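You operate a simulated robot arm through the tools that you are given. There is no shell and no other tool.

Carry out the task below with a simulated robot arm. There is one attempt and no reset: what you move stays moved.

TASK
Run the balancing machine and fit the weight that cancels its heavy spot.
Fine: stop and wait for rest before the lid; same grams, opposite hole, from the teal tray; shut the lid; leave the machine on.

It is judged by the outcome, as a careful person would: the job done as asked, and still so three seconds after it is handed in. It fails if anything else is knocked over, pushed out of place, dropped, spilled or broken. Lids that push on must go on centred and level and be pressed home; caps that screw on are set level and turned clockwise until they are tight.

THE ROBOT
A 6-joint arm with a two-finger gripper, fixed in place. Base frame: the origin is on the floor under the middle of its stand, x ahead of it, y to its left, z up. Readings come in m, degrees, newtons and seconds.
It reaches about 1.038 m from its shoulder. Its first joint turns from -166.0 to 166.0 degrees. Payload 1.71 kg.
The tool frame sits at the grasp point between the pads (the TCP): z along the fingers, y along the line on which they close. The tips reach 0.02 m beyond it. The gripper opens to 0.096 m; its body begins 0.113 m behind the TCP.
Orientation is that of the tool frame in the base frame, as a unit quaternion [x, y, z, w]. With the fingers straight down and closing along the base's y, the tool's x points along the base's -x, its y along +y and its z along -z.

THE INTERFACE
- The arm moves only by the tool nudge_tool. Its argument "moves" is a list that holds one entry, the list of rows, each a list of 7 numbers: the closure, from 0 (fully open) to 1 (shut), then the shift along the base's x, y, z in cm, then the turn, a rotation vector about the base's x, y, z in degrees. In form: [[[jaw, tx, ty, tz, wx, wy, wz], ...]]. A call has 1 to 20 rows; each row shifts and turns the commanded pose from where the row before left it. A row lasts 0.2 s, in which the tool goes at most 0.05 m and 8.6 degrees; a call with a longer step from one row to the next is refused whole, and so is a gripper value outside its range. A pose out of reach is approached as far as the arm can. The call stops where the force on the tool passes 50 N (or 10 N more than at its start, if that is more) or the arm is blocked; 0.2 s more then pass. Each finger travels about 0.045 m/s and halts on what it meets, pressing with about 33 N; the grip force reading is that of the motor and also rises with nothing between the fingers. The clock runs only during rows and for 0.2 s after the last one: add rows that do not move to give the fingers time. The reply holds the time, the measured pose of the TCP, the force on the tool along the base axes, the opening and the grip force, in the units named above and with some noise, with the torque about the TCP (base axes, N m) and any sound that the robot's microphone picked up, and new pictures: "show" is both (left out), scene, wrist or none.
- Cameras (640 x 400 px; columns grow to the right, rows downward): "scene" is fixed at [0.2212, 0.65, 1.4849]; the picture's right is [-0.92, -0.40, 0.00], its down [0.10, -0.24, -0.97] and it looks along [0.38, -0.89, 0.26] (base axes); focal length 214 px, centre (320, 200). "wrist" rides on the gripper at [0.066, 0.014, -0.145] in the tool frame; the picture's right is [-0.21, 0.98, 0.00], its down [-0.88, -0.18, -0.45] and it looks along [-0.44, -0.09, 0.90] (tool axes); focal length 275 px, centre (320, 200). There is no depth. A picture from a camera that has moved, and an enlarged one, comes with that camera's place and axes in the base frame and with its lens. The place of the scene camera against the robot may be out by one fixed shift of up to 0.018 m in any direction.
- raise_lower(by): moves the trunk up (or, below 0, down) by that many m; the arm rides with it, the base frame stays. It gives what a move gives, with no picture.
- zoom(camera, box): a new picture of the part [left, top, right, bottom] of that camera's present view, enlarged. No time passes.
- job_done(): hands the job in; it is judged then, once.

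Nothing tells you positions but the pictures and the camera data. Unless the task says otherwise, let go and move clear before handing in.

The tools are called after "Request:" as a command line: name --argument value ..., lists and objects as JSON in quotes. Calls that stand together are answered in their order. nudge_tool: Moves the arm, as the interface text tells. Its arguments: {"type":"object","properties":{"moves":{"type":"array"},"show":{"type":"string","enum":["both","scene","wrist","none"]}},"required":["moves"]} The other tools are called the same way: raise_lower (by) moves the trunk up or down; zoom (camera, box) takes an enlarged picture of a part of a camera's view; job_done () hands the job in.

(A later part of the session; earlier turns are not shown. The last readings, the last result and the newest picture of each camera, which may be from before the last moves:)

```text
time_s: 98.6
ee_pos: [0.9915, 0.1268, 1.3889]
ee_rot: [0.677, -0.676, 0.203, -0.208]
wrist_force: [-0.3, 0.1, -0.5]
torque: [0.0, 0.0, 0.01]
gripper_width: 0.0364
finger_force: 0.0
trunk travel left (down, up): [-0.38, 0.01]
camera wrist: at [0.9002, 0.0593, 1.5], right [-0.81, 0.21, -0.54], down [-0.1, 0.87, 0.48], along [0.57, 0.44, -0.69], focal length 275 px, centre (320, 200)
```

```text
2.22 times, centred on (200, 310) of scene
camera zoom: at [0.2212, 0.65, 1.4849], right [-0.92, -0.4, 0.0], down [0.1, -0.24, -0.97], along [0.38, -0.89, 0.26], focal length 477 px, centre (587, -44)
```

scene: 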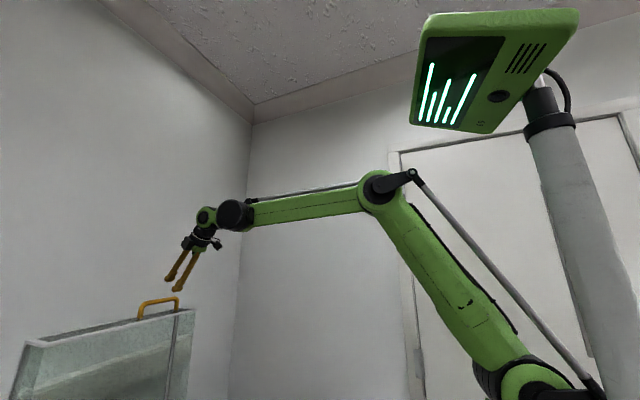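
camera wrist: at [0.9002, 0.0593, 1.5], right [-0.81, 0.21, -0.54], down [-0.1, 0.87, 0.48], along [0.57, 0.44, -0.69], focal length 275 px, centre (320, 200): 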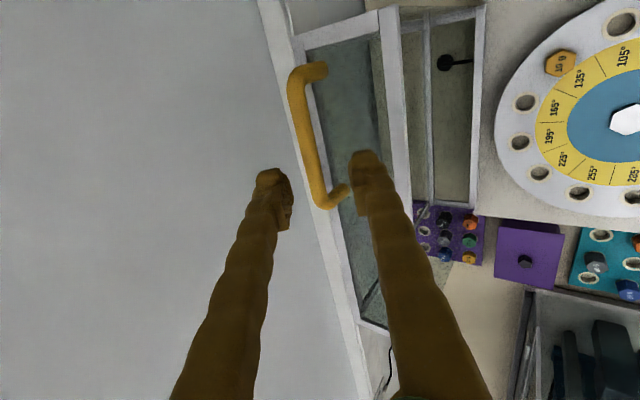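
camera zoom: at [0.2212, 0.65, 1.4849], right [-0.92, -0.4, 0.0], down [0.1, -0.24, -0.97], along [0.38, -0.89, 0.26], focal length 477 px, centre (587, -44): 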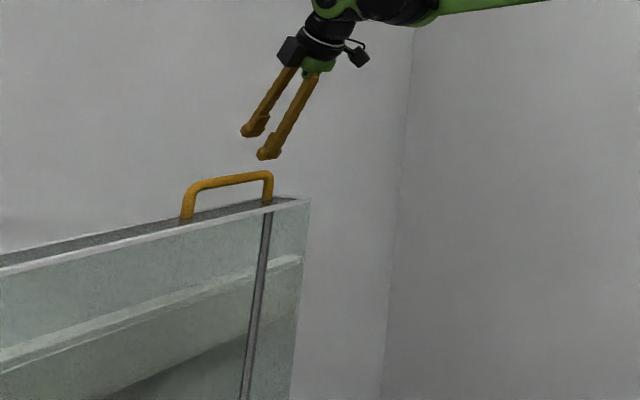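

The bar sits between the fingers' line, about 9–10 cm ahead and 0.5–1 cm toward the far finger. Advancing 6 cm with that correction.

Request:
nudge_tool --moves '[[[0.62, 1.0, 0, -1.14, 0, 0, 0], [0.62, 1.0, 0, -1.14, 0, 0, 0], [0.62, 1.0, 0, -1.14, 0, 0, 0], [0.62, 1.0, 0, -1.14, 0, 0, 0], [0.62, 0, 0, 0, 0, 0, 0], [0.62, 0, 0, 0, 0, 0, 0]]]' --show "both"

Request:
zoom --camera "wrist" --box '[220, 80, 420, 240]'

Request:
zoom --camera "scene" --box '[100, 260, 220, 350]'

```text
time_s: 100.0
ee_pos: [1.0323, 0.1261, 1.3419]
ee_rot: [0.677, -0.676, 0.202, -0.209]
wrist_force: [0.0, -0.2, 0.8]
torque: [0.01, 0.02, -0.01]
gripper_width: 0.0363
finger_force: 0.2
trunk travel left (down, up): [-0.38, 0.01]
camera wrist: at [0.9401, 0.0592, 1.4541], right [-0.81, 0.21, -0.54], down [-0.1, 0.87, 0.48], along [0.57, 0.44, -0.69], focal length 275 px, centre (320, 200)
```

scene: 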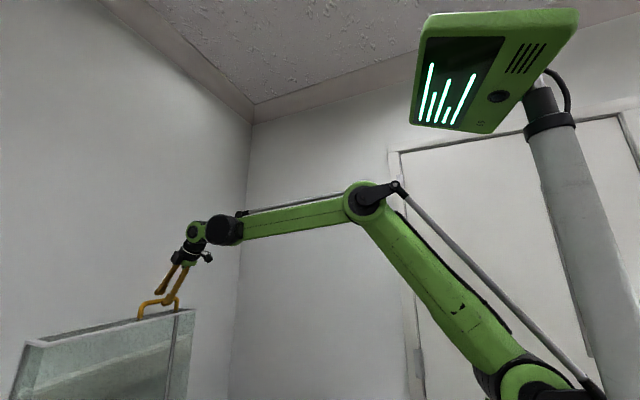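
wrist: 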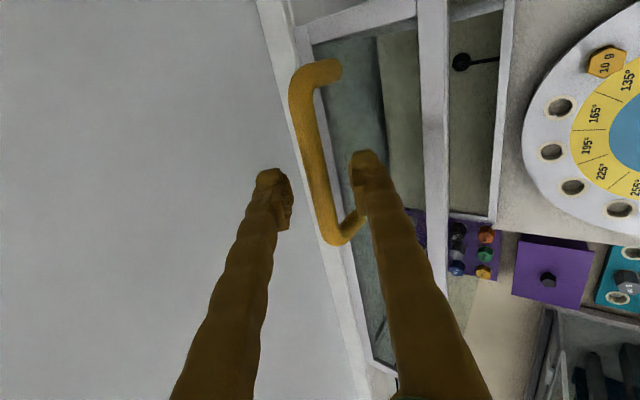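

```text
2.50 times, centred on (320, 160) of wrist
camera zoom: at [0.9401, 0.0592, 1.4541], right [-0.81, 0.21, -0.54], down [-0.1, 0.87, 0.48], along [0.57, 0.44, -0.69], focal length 688 px, centre (320, 300)
```

zoom: 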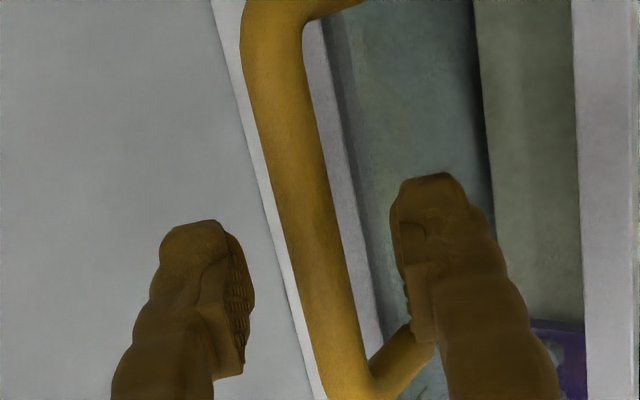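

```text
4.44 times, centred on (160, 305) of scene
camera zoom: at [0.2212, 0.65, 1.4849], right [-0.92, -0.4, 0.0], down [0.1, -0.24, -0.97], along [0.38, -0.89, 0.26], focal length 953 px, centre (1031, -267)
```

zoom: 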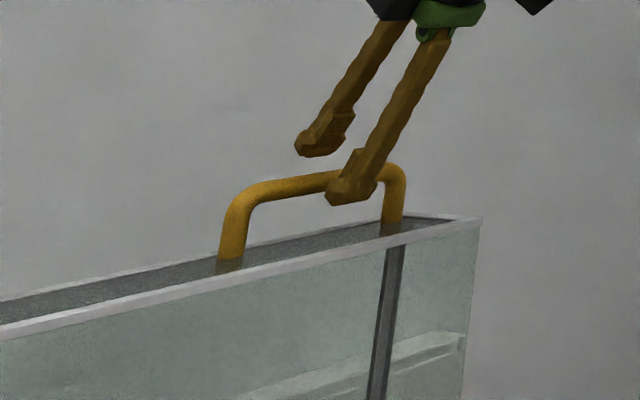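

The scene view shows the near finger in front of the bar and the far finger just above and behind it. Advancing another 3 cm along the fingers.

Request:
nudge_tool --moves '[[[0.62, 0.55, 0, -0.83, 0, 0, 0], [0.62, 0.55, 0, -0.83, 0, 0, 0], [0.62, 0.55, 0, -0.83, 0, 0, 0], [0.62, 0, 0, 0, 0, 0, 0], [0.62, 0, 0, 0, 0, 0, 0]]]' --show "wrist"

Request:
zoom --camera "wrist" --box '[220, 80, 420, 240]'

Request:
zoom --camera "scene" --box '[100, 260, 220, 350]'

```text
time_s: 101.2
ee_pos: [1.0483, 0.1263, 1.3184]
ee_rot: [0.677, -0.676, 0.203, -0.208]
wrist_force: [-0.2, 0.6, 0.0]
torque: [0.0, 0.02, 0.0]
gripper_width: 0.0363
finger_force: 0.2
trunk travel left (down, up): [-0.38, 0.01]
camera wrist: at [0.9563, 0.0587, 1.4295], right [-0.81, 0.21, -0.54], down [-0.1, 0.87, 0.48], along [0.57, 0.44, -0.69], focal length 275 px, centre (320, 200)
```

wrist: 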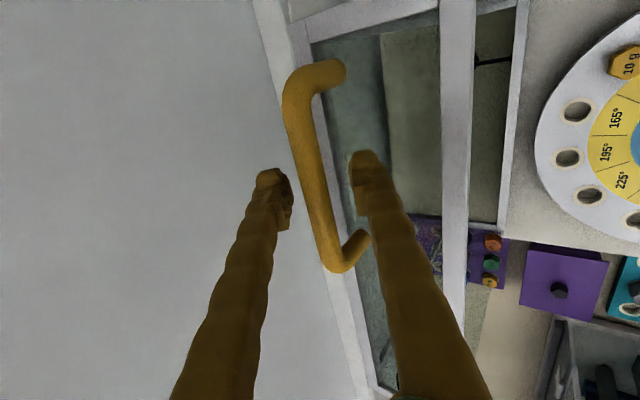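

```text
2.50 times, centred on (320, 160) of wrist
camera zoom: at [0.9563, 0.0587, 1.4295], right [-0.81, 0.21, -0.54], down [-0.1, 0.87, 0.48], along [0.57, 0.44, -0.69], focal length 688 px, centre (320, 300)
```

zoom: 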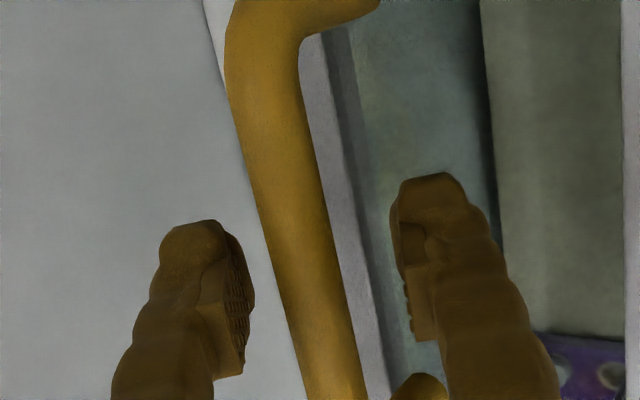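

```text
4.44 times, centred on (160, 305) of scene
camera zoom: at [0.2212, 0.65, 1.4849], right [-0.92, -0.4, 0.0], down [0.1, -0.24, -0.97], along [0.38, -0.89, 0.26], focal length 953 px, centre (1031, -267)
```

zoom: 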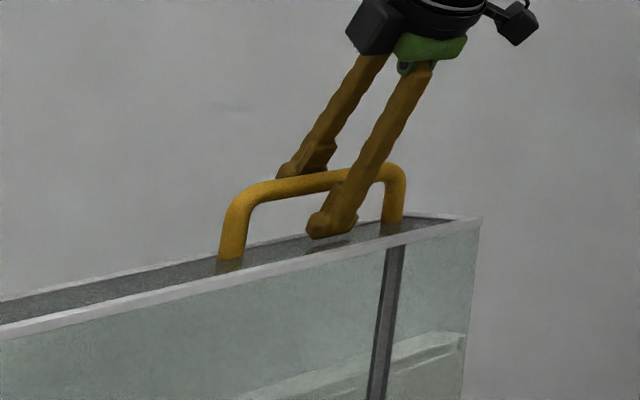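

The bar is now enclosed: near finger in front, far finger behind. I'll narrow the gap slightly and pull the bar back along its arc.

Request:
nudge_tool --moves '[[[0.7, 0, 0, 0, 0, 0, 0], [0.7, -0.8, 0, 0.05, 0, 0, 0], [0.7, -0.9, 0, 0.15, 0, 0, 0], [0.7, -0.9, 0, 0.15, 0, 0, 0], [0.7, -0.9, 0, 0.15, 0, 0, 0], [0.7, -0.9, 0, 0.1, 0, 0, 0], [0.7, 0, 0, 0, 0, 0, 0]]]' --show "wrist"

Request:
zoom --camera "scene" --box '[100, 250, 240, 355]'

```text
time_s: 102.8
ee_pos: [1.004, 0.1265, 1.3235]
ee_rot: [0.677, -0.676, 0.203, -0.208]
wrist_force: [1.6, 0.4, 1.2]
torque: [0.0, -0.02, -0.04]
gripper_width: 0.0291
finger_force: 0.2
trunk travel left (down, up): [-0.38, 0.01]
camera wrist: at [0.9129, 0.0588, 1.4357], right [-0.81, 0.21, -0.54], down [-0.1, 0.87, 0.48], along [0.57, 0.44, -0.69], focal length 275 px, centre (320, 200)
```

wrist: 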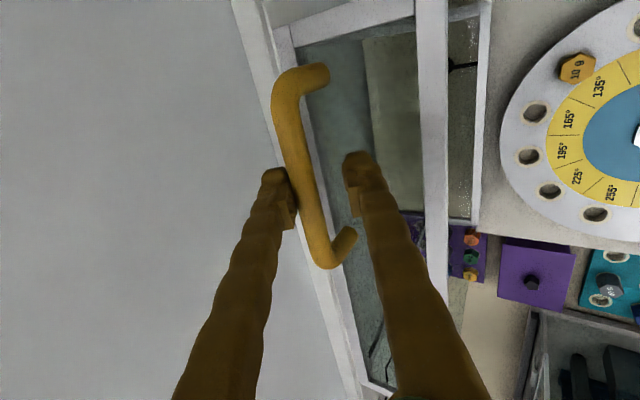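

```text
3.81 times, centred on (170, 302) of scene
camera zoom: at [0.2212, 0.65, 1.4849], right [-0.92, -0.4, 0.0], down [0.1, -0.24, -0.97], along [0.38, -0.89, 0.26], focal length 817 px, centre (891, -190)
```

zoom: 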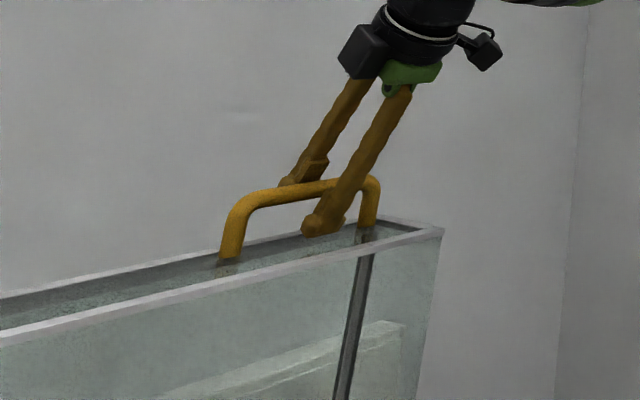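

It's pulling smoothly with under 2 N. Continuing past the balance point.

Request:
nudge_tool --moves '[[[0.7, -1.0, 0, 0.08, 0, 0, 0], [0.7, -1.0, 0, 0.08, 0, 0, 0], [0.7, -1.0, 0, 0.05, 0, 0, 0], [0.7, -1.0, 0, 0.03, 0, 0, 0], [0.7, -1.0, 0, 0, 0, 0, 0], [0.7, -1.0, 0, 0, 0, 0, 0], [0.7, -1.0, 0, -0.03, 0, 0, 0], [0.7, -1.0, 0, -0.06, 0, 0, 0], [0.7, -1.0, 0, -0.1, 0, 0, 0], [0.7, 0, 0, 0, 0, 0, 0]]]' --show "both"

Request:
zoom --camera "wrist" --box '[220, 80, 420, 240]'

```text
time_s: 105.0
ee_pos: [0.9141, 0.1272, 1.3248]
ee_rot: [0.677, -0.676, 0.203, -0.208]
wrist_force: [0.1, 0.2, 0.2]
torque: [0.03, -0.01, -0.01]
gripper_width: 0.0289
finger_force: 0.0
trunk travel left (down, up): [-0.38, 0.01]
camera wrist: at [0.8228, 0.0588, 1.4365], right [-0.81, 0.21, -0.54], down [-0.1, 0.87, 0.48], along [0.57, 0.44, -0.69], focal length 275 px, centre (320, 200)
```

scene: 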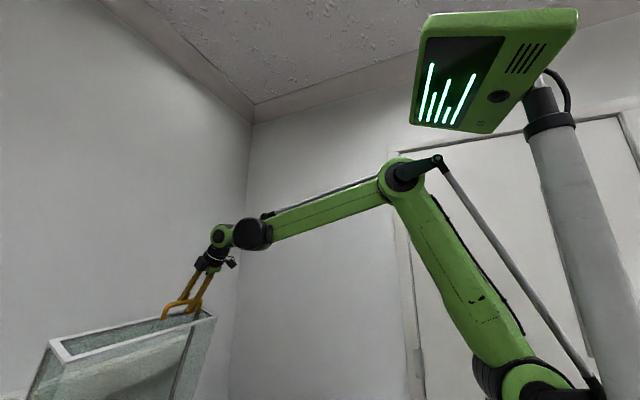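
wrist: 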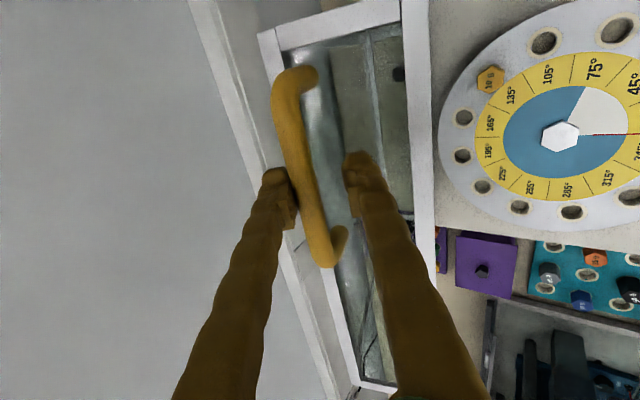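

```text
2.50 times, centred on (320, 160) of wrist
camera zoom: at [0.8228, 0.0588, 1.4365], right [-0.81, 0.21, -0.54], down [-0.1, 0.87, 0.48], along [0.57, 0.44, -0.69], focal length 688 px, centre (320, 300)
```

zoom: 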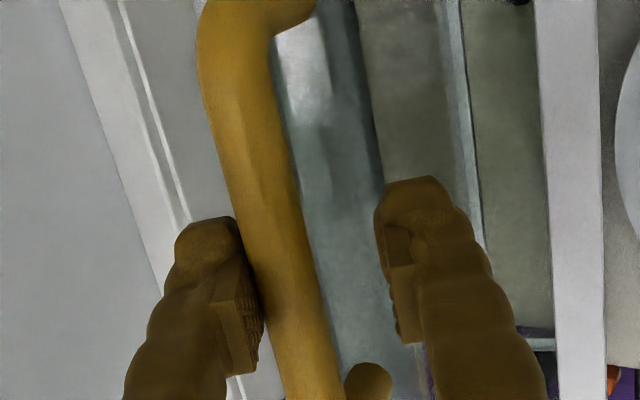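

At about 75°, near the balance point. Continuing on; the lid should shift onto the front finger.

Request:
nudge_tool --moves '[[[0.7, -1.0, 0, -0.1, 0, 0, 0], [0.7, -1.0, 0, -0.13, 0, 0, 0], [0.7, -1.0, 0, -0.17, 0, 0, 0], [0.7, -1.0, 0, -0.2, 0, 0, 0], [0.7, -1.0, 0, -0.23, 0, 0, 0], [0.7, -1.0, 0, -0.27, 0, 0, 0], [0.7, -1.0, 0, -0.3, 0, 0, 0], [0.7, 0, 0, 0, 0, 0, 0]]]' --show "wrist"

Request:
zoom --camera "wrist" --box '[220, 80, 420, 240]'

Request:
zoom --camera "scene" --box '[100, 250, 280, 385]'

```text
time_s: 106.8
ee_pos: [0.8438, 0.1266, 1.3112]
ee_rot: [-0.677, 0.677, -0.202, 0.208]
wrist_force: [0.4, -0.1, -0.2]
torque: [-0.02, -0.01, -0.03]
gripper_width: 0.0285
finger_force: 0.0
trunk travel left (down, up): [-0.38, 0.01]
camera wrist: at [0.7523, 0.059, 1.4223], right [-0.81, 0.21, -0.54], down [-0.1, 0.87, 0.48], along [0.57, 0.44, -0.69], focal length 275 px, centre (320, 200)
```

wrist: 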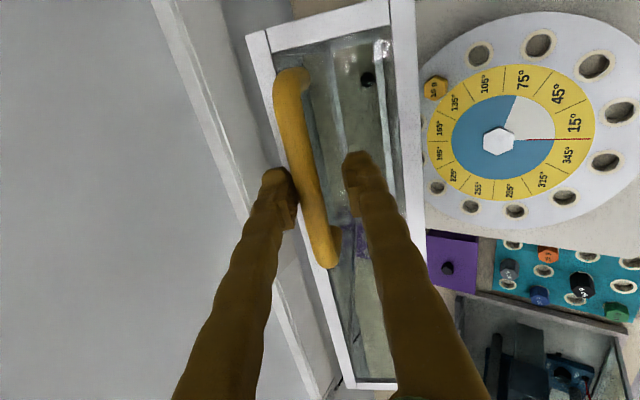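

```text
2.50 times, centred on (320, 160) of wrist
camera zoom: at [0.7523, 0.059, 1.4223], right [-0.81, 0.21, -0.54], down [-0.1, 0.87, 0.48], along [0.57, 0.44, -0.69], focal length 688 px, centre (320, 300)
```

zoom: 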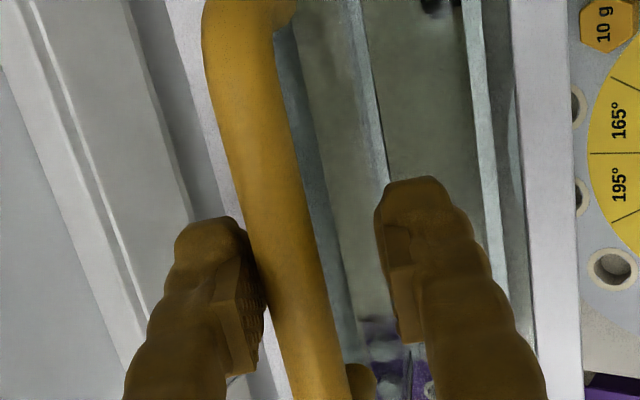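

```text
2.96 times, centred on (190, 318) of scene
camera zoom: at [0.2212, 0.65, 1.4849], right [-0.92, -0.4, 0.0], down [0.1, -0.24, -0.97], along [0.38, -0.89, 0.26], focal length 636 px, centre (705, -148)
```

zoom: 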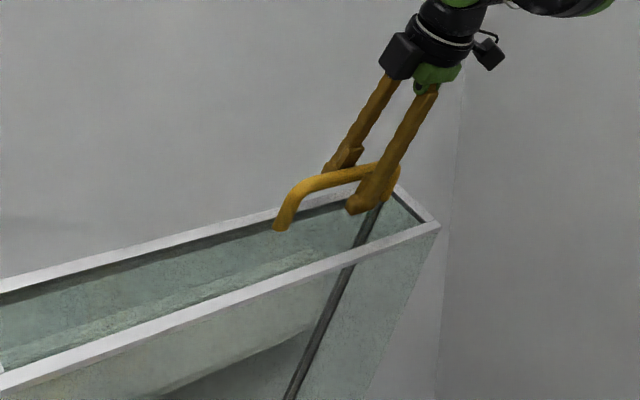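

At about 64° and the lid isn't dropping; it follows the far finger. Continuing to about 45°.

Request:
nudge_tool --moves '[[[0.7, -0.95, 0, -0.3, 0, 0, 0], [0.7, -0.95, 0, -0.33, 0, 0, 0], [0.7, -0.95, 0, -0.36, 0, 0, 0], [0.7, -0.95, 0, -0.38, 0, 0, 0], [0.7, -0.93, 0, -0.4, 0, 0, 0], [0.7, -0.93, 0, -0.42, 0, 0, 0], [0.7, -0.93, 0, -0.44, 0, 0, 0], [0.7, -0.9, 0, -0.48, 0, 0, 0], [0.7, -0.9, 0, -0.5, 0, 0, 0], [0.7, -0.87, 0, -0.52, 0, 0, 0], [0.7, -0.87, 0, -0.54, 0, 0, 0], [0.7, 0, 0, 0, 0, 0, 0]]]' --show "wrist"

Request:
zoom --camera "wrist" --box '[220, 80, 420, 240]'

Request:
zoom --camera "scene" --box '[100, 250, 300, 400]'

```text
time_s: 109.4
ee_pos: [0.7433, 0.1255, 1.263]
ee_rot: [0.678, -0.675, 0.203, -0.208]
wrist_force: [0.1, 0.0, -0.8]
torque: [0.03, -0.02, 0.01]
gripper_width: 0.0291
finger_force: 0.5
trunk travel left (down, up): [-0.38, 0.01]
camera wrist: at [0.6516, 0.0589, 1.3755], right [-0.81, 0.21, -0.54], down [-0.1, 0.87, 0.48], along [0.57, 0.44, -0.69], focal length 275 px, centre (320, 200)
```

wrist: 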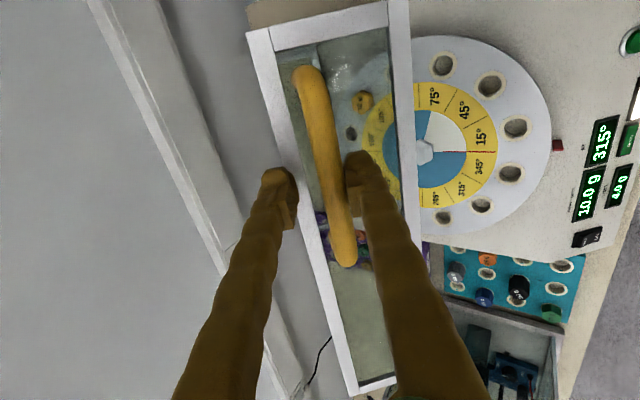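

```text
2.50 times, centred on (320, 160) of wrist
camera zoom: at [0.6516, 0.0589, 1.3755], right [-0.81, 0.21, -0.54], down [-0.1, 0.87, 0.48], along [0.57, 0.44, -0.69], focal length 688 px, centre (320, 300)
```

zoom: 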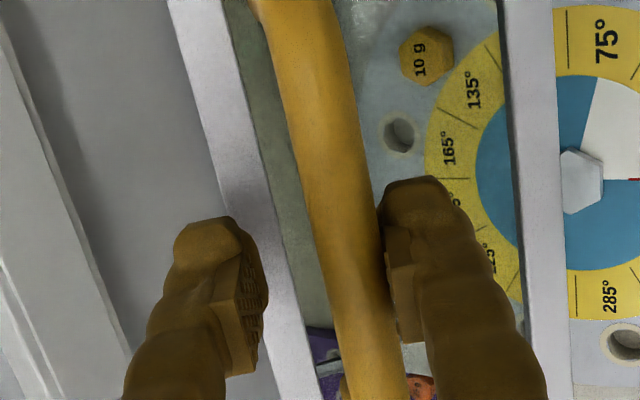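

```text
2.67 times, centred on (200, 325) of scene
camera zoom: at [0.2212, 0.65, 1.4849], right [-0.92, -0.4, 0.0], down [0.1, -0.24, -0.97], along [0.38, -0.89, 0.26], focal length 572 px, centre (640, -133)
```

zoom: 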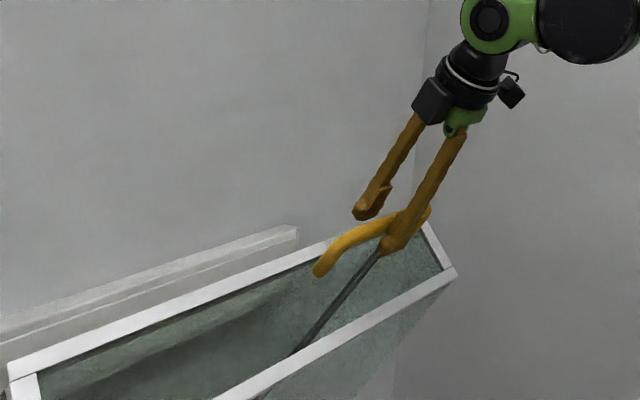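

The lid's weight has moved onto the front finger, which supports it. I'll continue lowering, feeding forward 1 cm and gradually tilting more.

Request:
nudge_tool --moves '[[[0.7, -0.75, 0, -0.75, 0, -2.5, 0], [0.7, -0.85, 0, -0.72, 0, -2.5, 0], [0.7, -0.85, 0, -0.72, 0, -2.5, 0], [0.7, -0.85, 0, -0.72, 0, -2.5, 0], [0.7, -0.85, 0, -0.74, 0, -2.5, 0], [0.7, -0.85, 0, -0.76, 0, -2.5, 0], [0.7, -0.82, 0, -0.78, 0, -2.5, 0], [0.7, -0.8, 0, -0.8, 0, -2.5, 0], [0.7, 0, 0, 0, 0, 0, 0]]]' --show "wrist"

Request:
zoom --camera "wrist" --box '[220, 80, 420, 240]'

Request:
zoom --camera "scene" --box '[100, 250, 300, 400]'

```text
time_s: 111.4
ee_pos: [0.6767, 0.1268, 1.2034]
ee_rot: [0.632, -0.629, 0.317, -0.323]
wrist_force: [-1.8, -0.7, -0.9]
torque: [-0.03, -0.02, -0.02]
gripper_width: 0.0291
finger_force: 0.5
trunk travel left (down, up): [-0.38, 0.01]
camera wrist: at [0.5521, 0.0585, 1.2774], right [-0.58, 0.21, -0.79], down [-0.26, 0.87, 0.42], along [0.77, 0.44, -0.45], focal length 275 px, centre (320, 200)
```

wrist: 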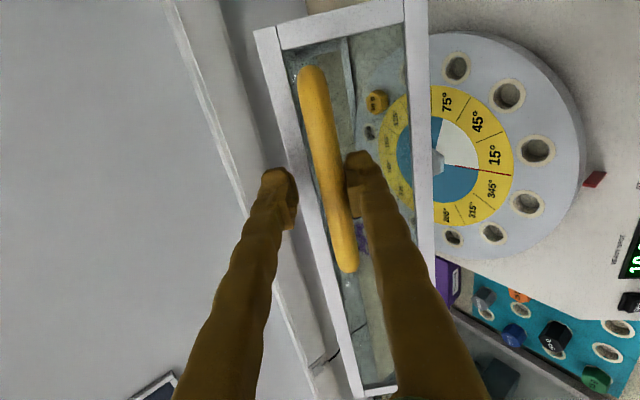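

```text
2.50 times, centred on (320, 160) of wrist
camera zoom: at [0.5521, 0.0585, 1.2774], right [-0.58, 0.21, -0.79], down [-0.26, 0.87, 0.42], along [0.77, 0.44, -0.45], focal length 688 px, centre (320, 300)
```

zoom: 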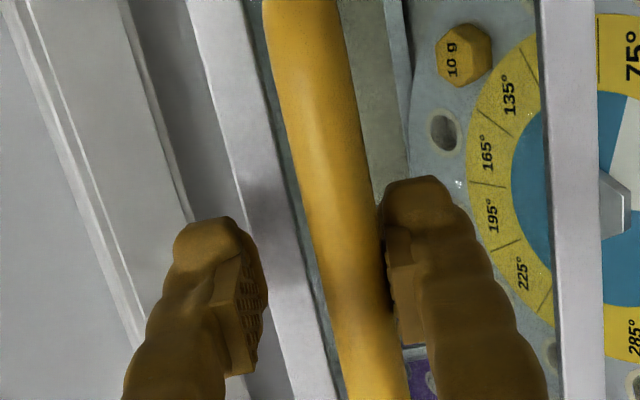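

```text
2.67 times, centred on (200, 325) of scene
camera zoom: at [0.2212, 0.65, 1.4849], right [-0.92, -0.4, 0.0], down [0.1, -0.24, -0.97], along [0.38, -0.89, 0.26], focal length 572 px, centre (640, -133)
```

zoom: 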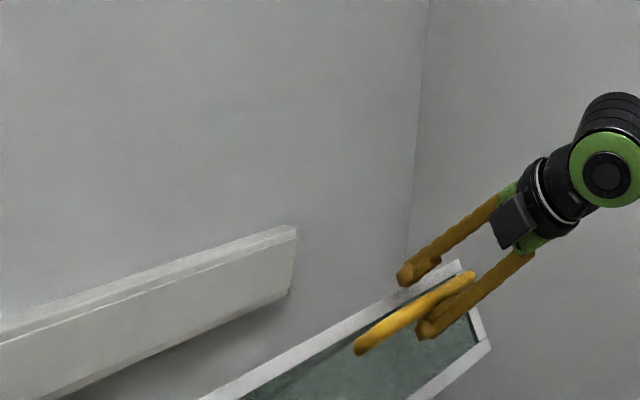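

The lid is down to about 35°, resting on the front finger. I'll keep lowering, drawing the fingertips back slightly so they don't touch the pane.

Request:
nudge_tool --moves '[[[0.74, -0.66, 0, -0.58, 0, 0, 0], [0.76, -0.66, 0, -0.6, 0, 0, 0], [0.76, -0.66, 0, -0.62, 0, 0, 0], [0.76, -0.64, 0, -0.64, 0, 0, 0], [0.76, -0.64, 0, -0.66, 0, 0, 0], [0.76, -0.62, 0, -0.68, 0, 0, 0], [0.76, -0.6, 0, -0.7, 0, 0, 0], [0.76, -0.55, 0, -0.7, 0, 0, 0], [0.76, 0, 0, 0, 0, 0, 0]]]' --show "wrist"

Request:
zoom --camera "wrist" --box '[220, 80, 420, 240]'

```text
time_s: 113.4
ee_pos: [0.6271, 0.1263, 1.1521]
ee_rot: [0.632, -0.629, 0.317, -0.323]
wrist_force: [-0.6, -0.5, -1.3]
torque: [0.0, 0.04, 0.01]
gripper_width: 0.0236
finger_force: 0.9
trunk travel left (down, up): [-0.38, 0.01]
camera wrist: at [0.5022, 0.0579, 1.2255], right [-0.58, 0.21, -0.79], down [-0.26, 0.87, 0.42], along [0.77, 0.44, -0.45], focal length 275 px, centre (320, 200)
```

wrist: 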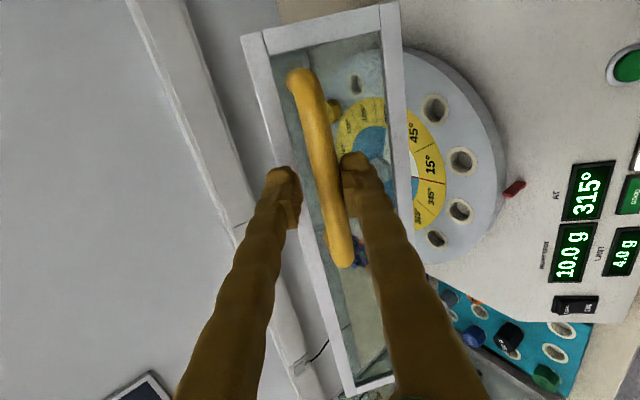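

```text
2.50 times, centred on (320, 160) of wrist
camera zoom: at [0.5022, 0.0579, 1.2255], right [-0.58, 0.21, -0.79], down [-0.26, 0.87, 0.42], along [0.77, 0.44, -0.45], focal length 688 px, centre (320, 300)
```

zoom: 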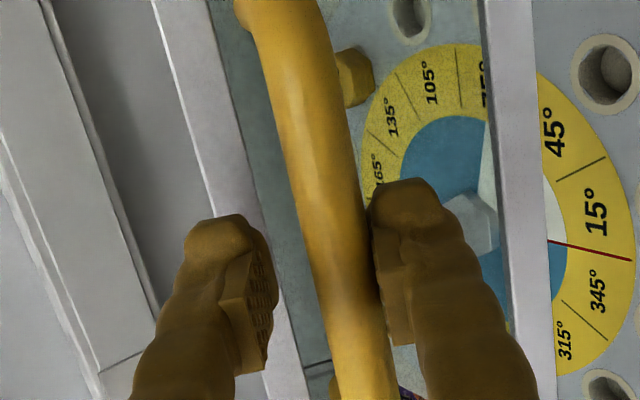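

About 25° now. Continuing down.

Request:
nudge_tool --moves '[[[0.76, -0.46, 0, -0.72, 0, 0, 0], [0.76, -0.45, 0, -0.74, 0, 0, 0], [0.76, -0.44, 0, -0.76, 0, 0, 0], [0.76, -0.42, 0, -0.78, 0, 0, 0], [0.76, -0.41, 0, -0.78, 0, 0, 0], [0.76, -0.39, 0, -0.78, 0, 0, 0], [0.76, -0.38, 0, -0.8, 0, 0, 0], [0.76, -0.36, 0, -0.8, 0, 0, 0], [0.76, 0, 0, 0, 0, 0, 0]]]' --show "wrist"

Request:
zoom --camera "wrist" --box '[220, 80, 420, 240]'

```text
time_s: 115.4
ee_pos: [0.5929, 0.1257, 1.0927]
ee_rot: [0.632, -0.629, 0.317, -0.323]
wrist_force: [-1.0, 0.0, -1.0]
torque: [-0.02, -0.01, 0.01]
gripper_width: 0.0238
finger_force: 0.0
trunk travel left (down, up): [-0.38, 0.01]
camera wrist: at [0.4687, 0.0583, 1.1646], right [-0.58, 0.21, -0.79], down [-0.26, 0.87, 0.42], along [0.77, 0.44, -0.45], focal length 275 px, centre (320, 200)
```

wrist: 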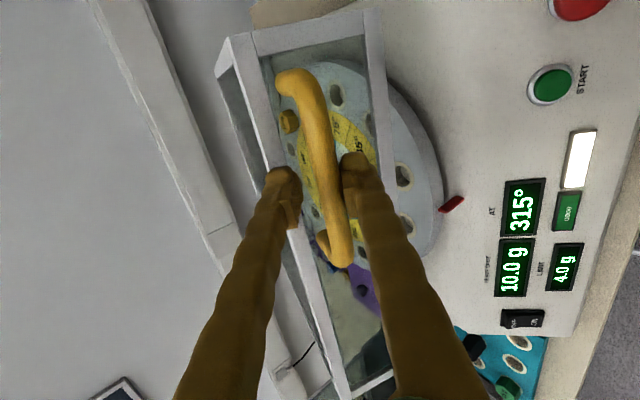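

```text
2.50 times, centred on (320, 160) of wrist
camera zoom: at [0.4687, 0.0583, 1.1646], right [-0.58, 0.21, -0.79], down [-0.26, 0.87, 0.42], along [0.77, 0.44, -0.45], focal length 688 px, centre (320, 300)
```

zoom: 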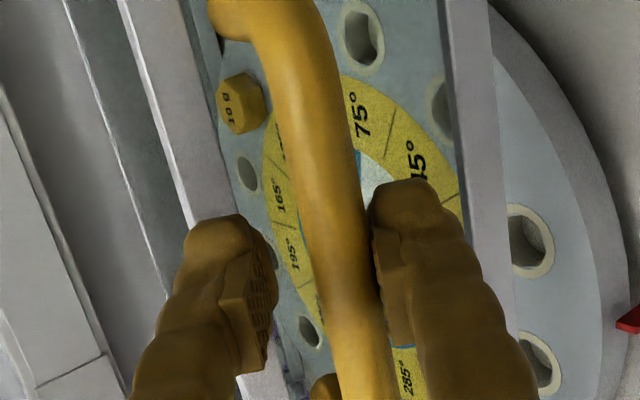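

About 16° left. Continuing to about 5°.

Request:
nudge_tool --moves '[[[0.76, -0.35, 0, -0.82, 0, 0, 0], [0.76, -0.33, 0, -0.82, 0, 0, 0], [0.76, -0.31, 0, -0.84, 0, 0, 0], [0.76, -0.29, 0, -0.84, 0, 0, 0], [0.76, -0.27, 0, -0.84, 0, 0, 0], [0.76, -0.25, 0, -0.84, 0, 0, 0], [0.76, -0.23, 0, -0.84, 0, 0, 0], [0.76, -0.21, 0, -0.84, 0, 0, 0], [0.76, 0, 0, 0, 0, 0, 0]]]' --show "wrist"

Request:
zoom --camera "wrist" --box '[200, 40, 440, 260]'

```text
time_s: 117.4
ee_pos: [0.5903, 0.1259, 1.0825]
ee_rot: [0.632, -0.63, 0.317, -0.322]
wrist_force: [-1.2, 0.8, -1.7]
torque: [0.02, -0.01, -0.03]
gripper_width: 0.0239
finger_force: 1.1
out of reach, approached as far as the arm can: row 2, 3, 4, 5, 6, 7, 8
trunk travel left (down, up): [-0.38, 0.01]
camera wrist: at [0.4654, 0.0586, 1.1571], right [-0.58, 0.21, -0.79], down [-0.25, 0.87, 0.42], along [0.77, 0.44, -0.45], focal length 275 px, centre (320, 200)
```

wrist: 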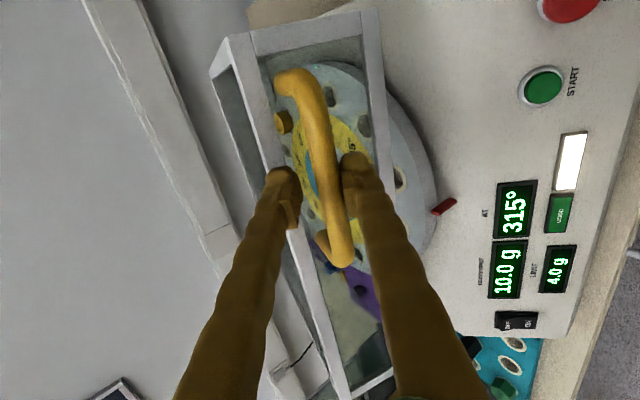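

```text
1.82 times, centred on (320, 150) of wrist
camera zoom: at [0.4654, 0.0586, 1.1571], right [-0.58, 0.21, -0.79], down [-0.25, 0.87, 0.42], along [0.77, 0.44, -0.45], focal length 500 px, centre (320, 291)
```

zoom: 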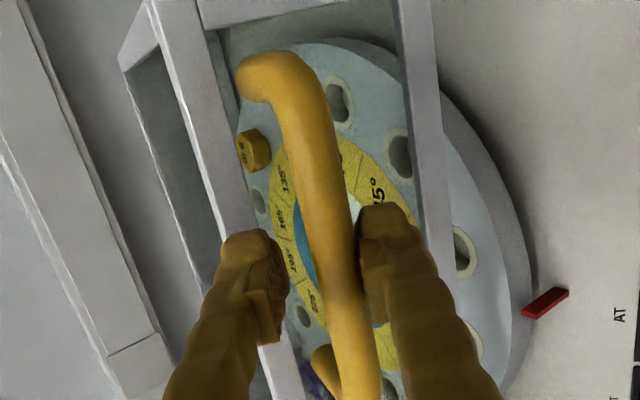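

The arm has reached its fold limit at this tilt. I'll check where the commanded pose stands with a small upward step before choosing how to continue.

Request:
nudge_tool --moves '[[[0.76, 0.3, 0, 1.0, 0, 0, 0], [0.76, 0, 0, 0, 0, 0, 0]]]' --show "none"

```text
time_s: 118.0
ee_pos: [0.5936, 0.1259, 1.0938]
ee_rot: [0.631, -0.63, 0.318, -0.323]
wrist_force: [0.2, -0.8, -1.9]
torque: [-0.02, 0.02, 0.02]
gripper_width: 0.0236
finger_force: 0.2
trunk travel left (down, up): [-0.38, 0.01]
```

The command stays at what is reachable, so I can simply reduce the tilt to about 40°, which moves the wrist outward, and narrow the fingers slightly around the bar.

Request:
nudge_tool --moves '[[[0.78, -0.08, 0, 0.08, 0, 3.5, 0], [0.78, -0.08, 0, 0.08, 0, 3.5, 0], [0.78, -0.08, 0, 0.08, 0, 3.5, 0], [0.78, -0.08, 0, 0.08, 0, 3.5, 0], [0.78, 0, 0, 0, 0, 0, 0], [0.78, 0, 0, 0, 0, 0, 0]]]' --show "wrist"

Request:
zoom --camera "wrist" --box '[220, 80, 420, 240]'

```text
time_s: 119.4
ee_pos: [0.5897, 0.1258, 1.0966]
ee_rot: [0.666, -0.664, 0.238, -0.243]
wrist_force: [-1.5, -1.8, -0.8]
torque: [0.03, 0.05, -0.01]
gripper_width: 0.0221
finger_force: 0.5
trunk travel left (down, up): [-0.38, 0.01]
camera wrist: at [0.4868, 0.0582, 1.1981], right [-0.75, 0.21, -0.62], down [-0.15, 0.87, 0.47], along [0.64, 0.44, -0.63], focal length 275 px, centre (320, 200)
```

wrist: 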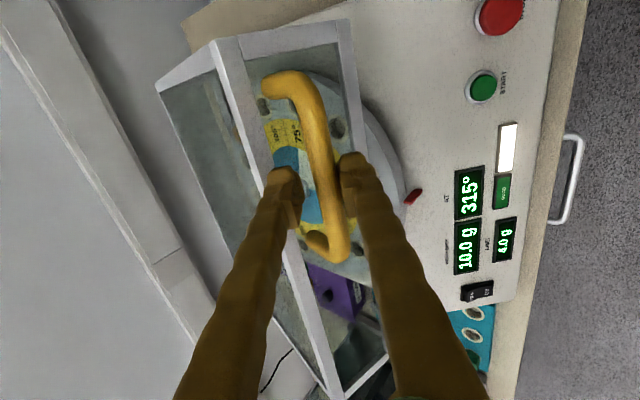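

```text
2.50 times, centred on (320, 160) of wrist
camera zoom: at [0.4868, 0.0582, 1.1981], right [-0.75, 0.21, -0.62], down [-0.15, 0.87, 0.47], along [0.64, 0.44, -0.63], focal length 688 px, centre (320, 300)
```

zoom: 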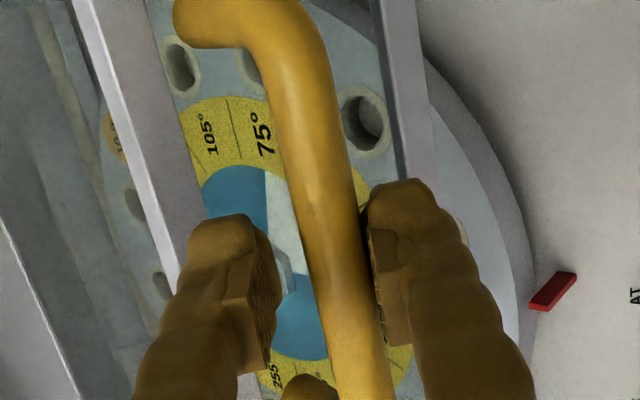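

Good: the bar is still on the front finger. Continuing down to about 5°.

Request:
nudge_tool --moves '[[[0.78, -0.4, 0, -0.8, 0, 0, 0], [0.78, -0.38, 0, -0.82, 0, 0, 0], [0.78, -0.36, 0, -0.84, 0, 0, 0], [0.78, -0.34, 0, -0.84, 0, 0, 0], [0.78, -0.31, 0, -0.84, 0, 0, 0], [0.78, -0.28, 0, -0.84, 0, 0, 0], [0.78, -0.26, 0, -0.84, 0, 0, 0], [0.78, 0, 0, 0, 0, 0, 0]]]' --show "wrist"

Request:
zoom --camera "wrist" --box '[220, 80, 420, 240]'

```text
time_s: 121.2
ee_pos: [0.5666, 0.1257, 1.0388]
ee_rot: [0.666, -0.664, 0.237, -0.244]
wrist_force: [-1.5, -1.2, -1.0]
torque: [0.01, 0.02, -0.01]
gripper_width: 0.0221
finger_force: 0.9
trunk travel left (down, up): [-0.38, 0.01]
camera wrist: at [0.4636, 0.0584, 1.1401], right [-0.75, 0.21, -0.62], down [-0.15, 0.87, 0.47], along [0.64, 0.44, -0.63], focal length 275 px, centre (320, 200)
```

wrist: 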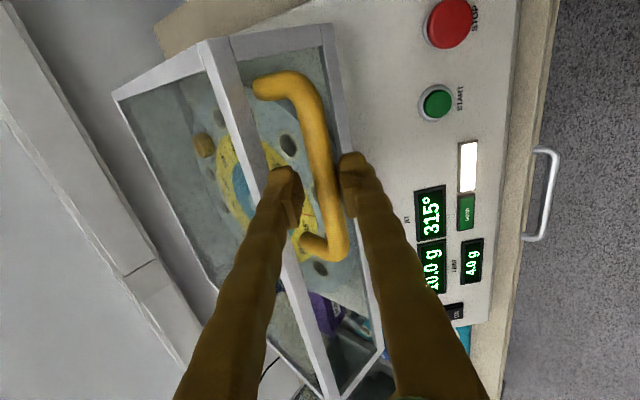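

```text
2.50 times, centred on (320, 160) of wrist
camera zoom: at [0.4636, 0.0584, 1.1401], right [-0.75, 0.21, -0.62], down [-0.15, 0.87, 0.47], along [0.64, 0.44, -0.63], focal length 688 px, centre (320, 300)
```

zoom: 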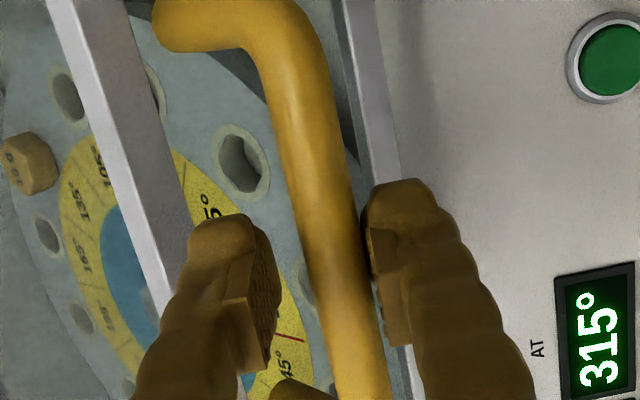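

Nearly shut, about 5 cm of handle travel left. Continuing gently.

Request:
nudge_tool --moves '[[[0.78, -0.24, 0, -0.75, 0, 0, 0], [0.78, -0.22, 0, -0.75, 0, 0, 0], [0.78, -0.2, 0, -0.75, 0, 0, 0], [0.78, -0.18, 0, -0.75, 0, 0, 0], [0.78, -0.15, 0, -0.7, 0, 0, 0], [0.78, 0, 0, 0, 0, 0, 0]]]' --show "wrist"

Request:
zoom --camera "wrist" --box '[220, 80, 420, 240]'

```text
time_s: 122.6
ee_pos: [0.567, 0.1268, 1.0324]
ee_rot: [0.666, -0.665, 0.237, -0.243]
wrist_force: [-1.2, -0.4, -0.2]
torque: [-0.03, 0.01, 0.03]
gripper_width: 0.0223
finger_force: 0.8
out of reach, approached as far as the arm can: row 2, 3, 4, 5
trunk travel left (down, up): [-0.38, 0.01]
camera wrist: at [0.4635, 0.0607, 1.1334], right [-0.75, 0.21, -0.62], down [-0.15, 0.87, 0.47], along [0.64, 0.44, -0.63], focal length 275 px, centre (320, 200)
```

wrist: 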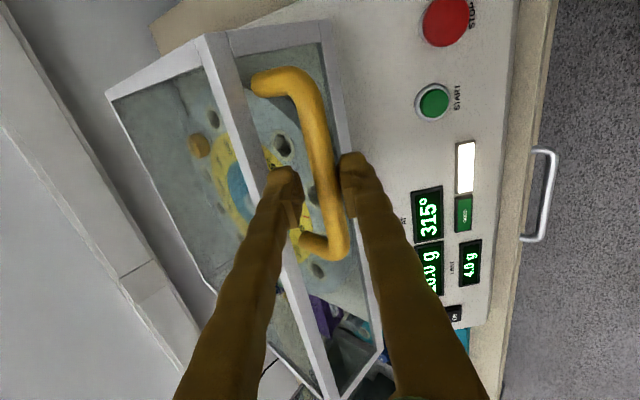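

```text
2.50 times, centred on (320, 160) of wrist
camera zoom: at [0.4635, 0.0607, 1.1334], right [-0.75, 0.21, -0.62], down [-0.15, 0.87, 0.47], along [0.64, 0.44, -0.63], focal length 688 px, centre (320, 300)
```

zoom: 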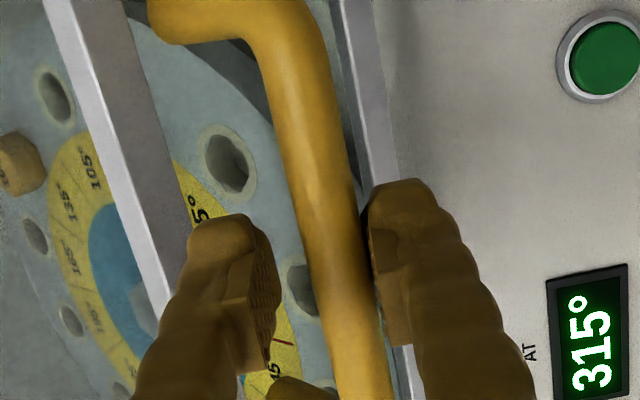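

The wrist is again at its fold limit. I'll open the gripper wide while shifting the tool up-forward by the same amount, so the front finger keeps supporting the bar while the other finger swings clear above the lid; that also moves the wrist outward.

Request:
nudge_tool --moves '[[[0.645, 0.47, 0, 0.39, 0, 0, 0], [0.515, 0.47, 0, 0.39, 0, 0, 0], [0.385, 0.47, 0, 0.39, 0, 0, 0], [0.26, 0.47, 0, 0.39, 0, 0, 0], [0.13, 0.47, 0, 0.39, 0, 0, 0], [0, 0.47, 0, 0.39, 0, 0, 0], [0, 0, 0, 0, 0, 0, 0]]]' --show "wrist"

Request:
zoom --camera "wrist" --box '[200, 60, 460, 260]'

```text
time_s: 124.2
ee_pos: [0.5941, 0.1274, 1.0553]
ee_rot: [0.665, -0.664, 0.238, -0.244]
wrist_force: [-2.3, -1.2, -1.1]
torque: [-0.04, 0.04, 0.05]
gripper_width: 0.0961
finger_force: 0.0
trunk travel left (down, up): [-0.38, 0.01]
camera wrist: at [0.4914, 0.0604, 1.1567], right [-0.75, 0.21, -0.63], down [-0.15, 0.87, 0.47], along [0.64, 0.44, -0.63], focal length 275 px, centre (320, 200)
```

wrist: 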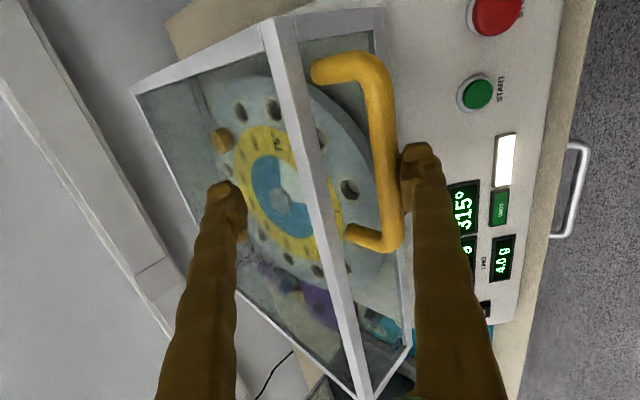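

```text
2.00 times, centred on (330, 160) of wrist
camera zoom: at [0.4914, 0.0604, 1.1567], right [-0.75, 0.21, -0.63], down [-0.15, 0.87, 0.47], along [0.64, 0.44, -0.63], focal length 551 px, centre (300, 280)
```

zoom: 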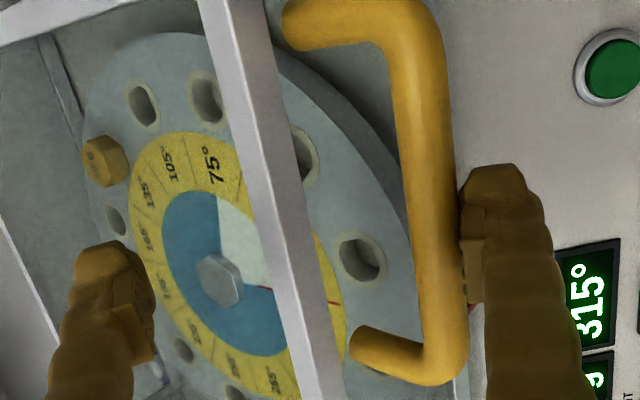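

That worked: the front finger still carries the bar and the other finger is clear above the lid. Lowering the last few centimetres.

Request:
nudge_tool --moves '[[[0, -0.08, 0, -0.7, 0, 0, 0], [0, -0.08, 0, -0.7, 0, 0, 0], [0, -0.08, 0, -0.7, 0, 0, 0], [0, -0.08, 0, -0.7, 0, 0, 0], [0, 0, 0, 0, 0, 0, 0]]]' --show "wrist"

Request:
zoom --camera "wrist" --box '[200, 60, 460, 260]'

```text
time_s: 125.4
ee_pos: [0.5926, 0.1278, 1.0281]
ee_rot: [0.666, -0.664, 0.238, -0.243]
wrist_force: [-4.0, 0.3, 0.0]
torque: [0.0, 0.13, 0.03]
gripper_width: 0.096
finger_force: 0.0
trunk travel left (down, up): [-0.38, 0.01]
camera wrist: at [0.4884, 0.0612, 1.1284], right [-0.75, 0.21, -0.63], down [-0.15, 0.87, 0.47], along [0.64, 0.44, -0.63], focal length 275 px, centre (320, 200)
```

wrist: 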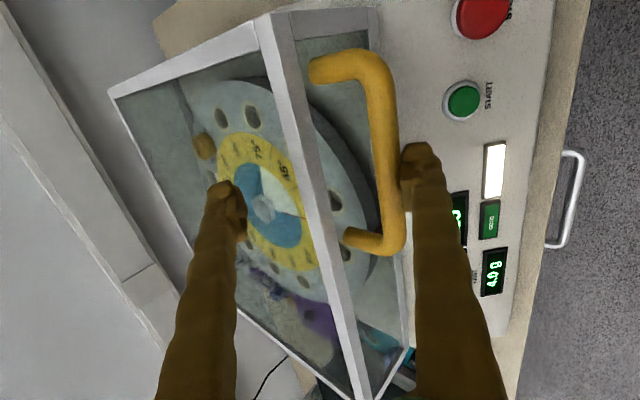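

```text
2.00 times, centred on (330, 160) of wrist
camera zoom: at [0.4884, 0.0612, 1.1284], right [-0.75, 0.21, -0.63], down [-0.15, 0.87, 0.47], along [0.64, 0.44, -0.63], focal length 551 px, centre (300, 280)
```

zoom: 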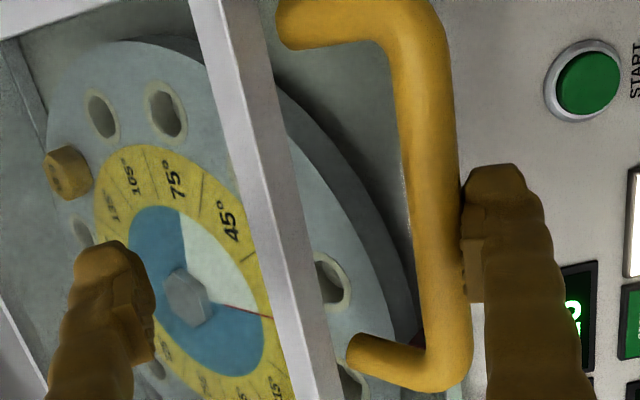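

The lid is within about 2° of shut. A few more small steps down, watching the force.

Request:
nudge_tool --moves '[[[0, -0.15, 0, -0.4, 0, 0, 0], [0, -0.15, 0, -0.4, 0, 0, 0], [0, 0, 0, 0, 0, 0, 0]]]' --show "wrist"

Request:
zoom --camera "wrist" --box '[200, 60, 460, 260]'

```text
time_s: 126.2
ee_pos: [0.59, 0.1284, 1.0224]
ee_rot: [0.666, -0.664, 0.238, -0.244]
wrist_force: [-0.2, 0.5, -1.4]
torque: [0.0, -0.04, -0.02]
gripper_width: 0.0963
finger_force: 0.1
out of reach, approached as far as the arm can: row 2
trunk travel left (down, up): [-0.38, 0.01]
camera wrist: at [0.487, 0.0611, 1.1243], right [-0.75, 0.21, -0.63], down [-0.15, 0.87, 0.47], along [0.64, 0.44, -0.63], focal length 275 px, centre (320, 200)
```

wrist: 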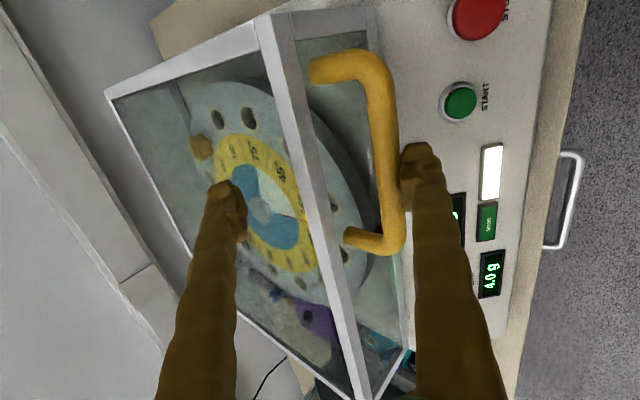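

```text
2.00 times, centred on (330, 160) of wrist
camera zoom: at [0.487, 0.0611, 1.1243], right [-0.75, 0.21, -0.63], down [-0.15, 0.87, 0.47], along [0.64, 0.44, -0.63], focal length 551 px, centre (300, 280)
```

zoom: 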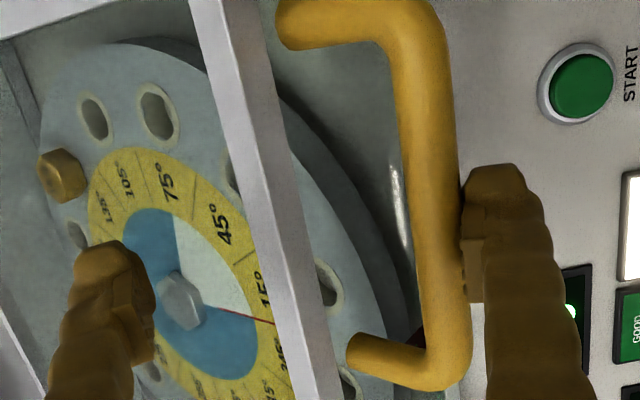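

The lid is about 1.5° from shut but the arm is at its limit here, so I'll lower the last bit with the trunk.

Request:
raise_lower --by -0.016

Request:
zoom --camera "wrist" --box '[100, 0, 520, 300]'

Request:
zoom --camera "wrist" --box '[280, 40, 440, 260]'

```text
time_s: 126.8
ee_pos: [0.59, 0.1279, 1.0074]
ee_rot: [-0.665, 0.665, -0.238, 0.244]
wrist_force: [-0.3, -0.4, -0.1]
torque: [-0.03, -0.04, 0.05]
gripper_width: 0.096
finger_force: 0.1
trunk travel left (down, up): [-0.364, 0.026]
```

```text
1.33 times, centred on (310, 150) of wrist
camera zoom: at [0.4866, 0.061, 1.1086], right [-0.75, 0.21, -0.63], down [-0.15, 0.87, 0.47], along [0.64, 0.44, -0.63], focal length 367 px, centre (333, 267)
```

zoom: 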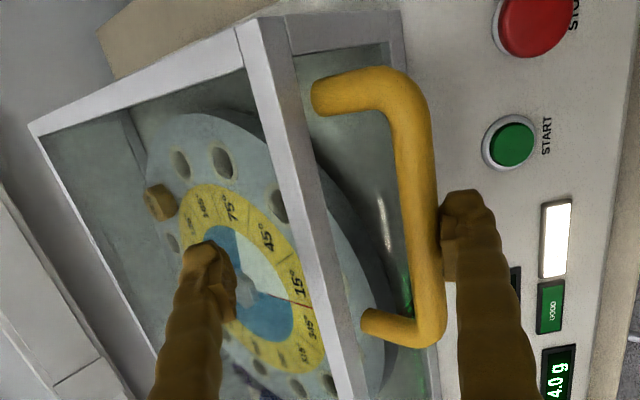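

```text
1.82 times, centred on (360, 150) of wrist
camera zoom: at [0.4866, 0.061, 1.1086], right [-0.75, 0.21, -0.63], down [-0.15, 0.87, 0.47], along [0.64, 0.44, -0.63], focal length 500 px, centre (247, 291)
```

zoom: 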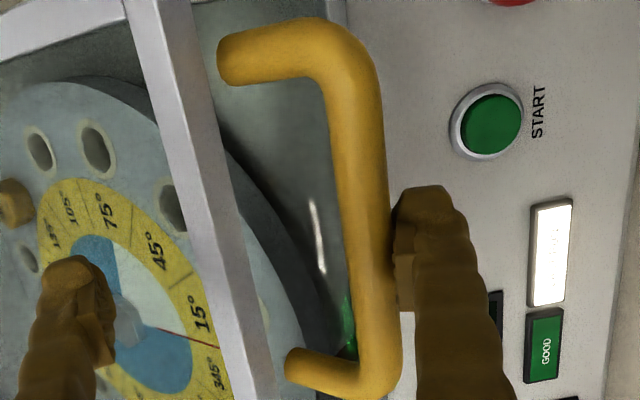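

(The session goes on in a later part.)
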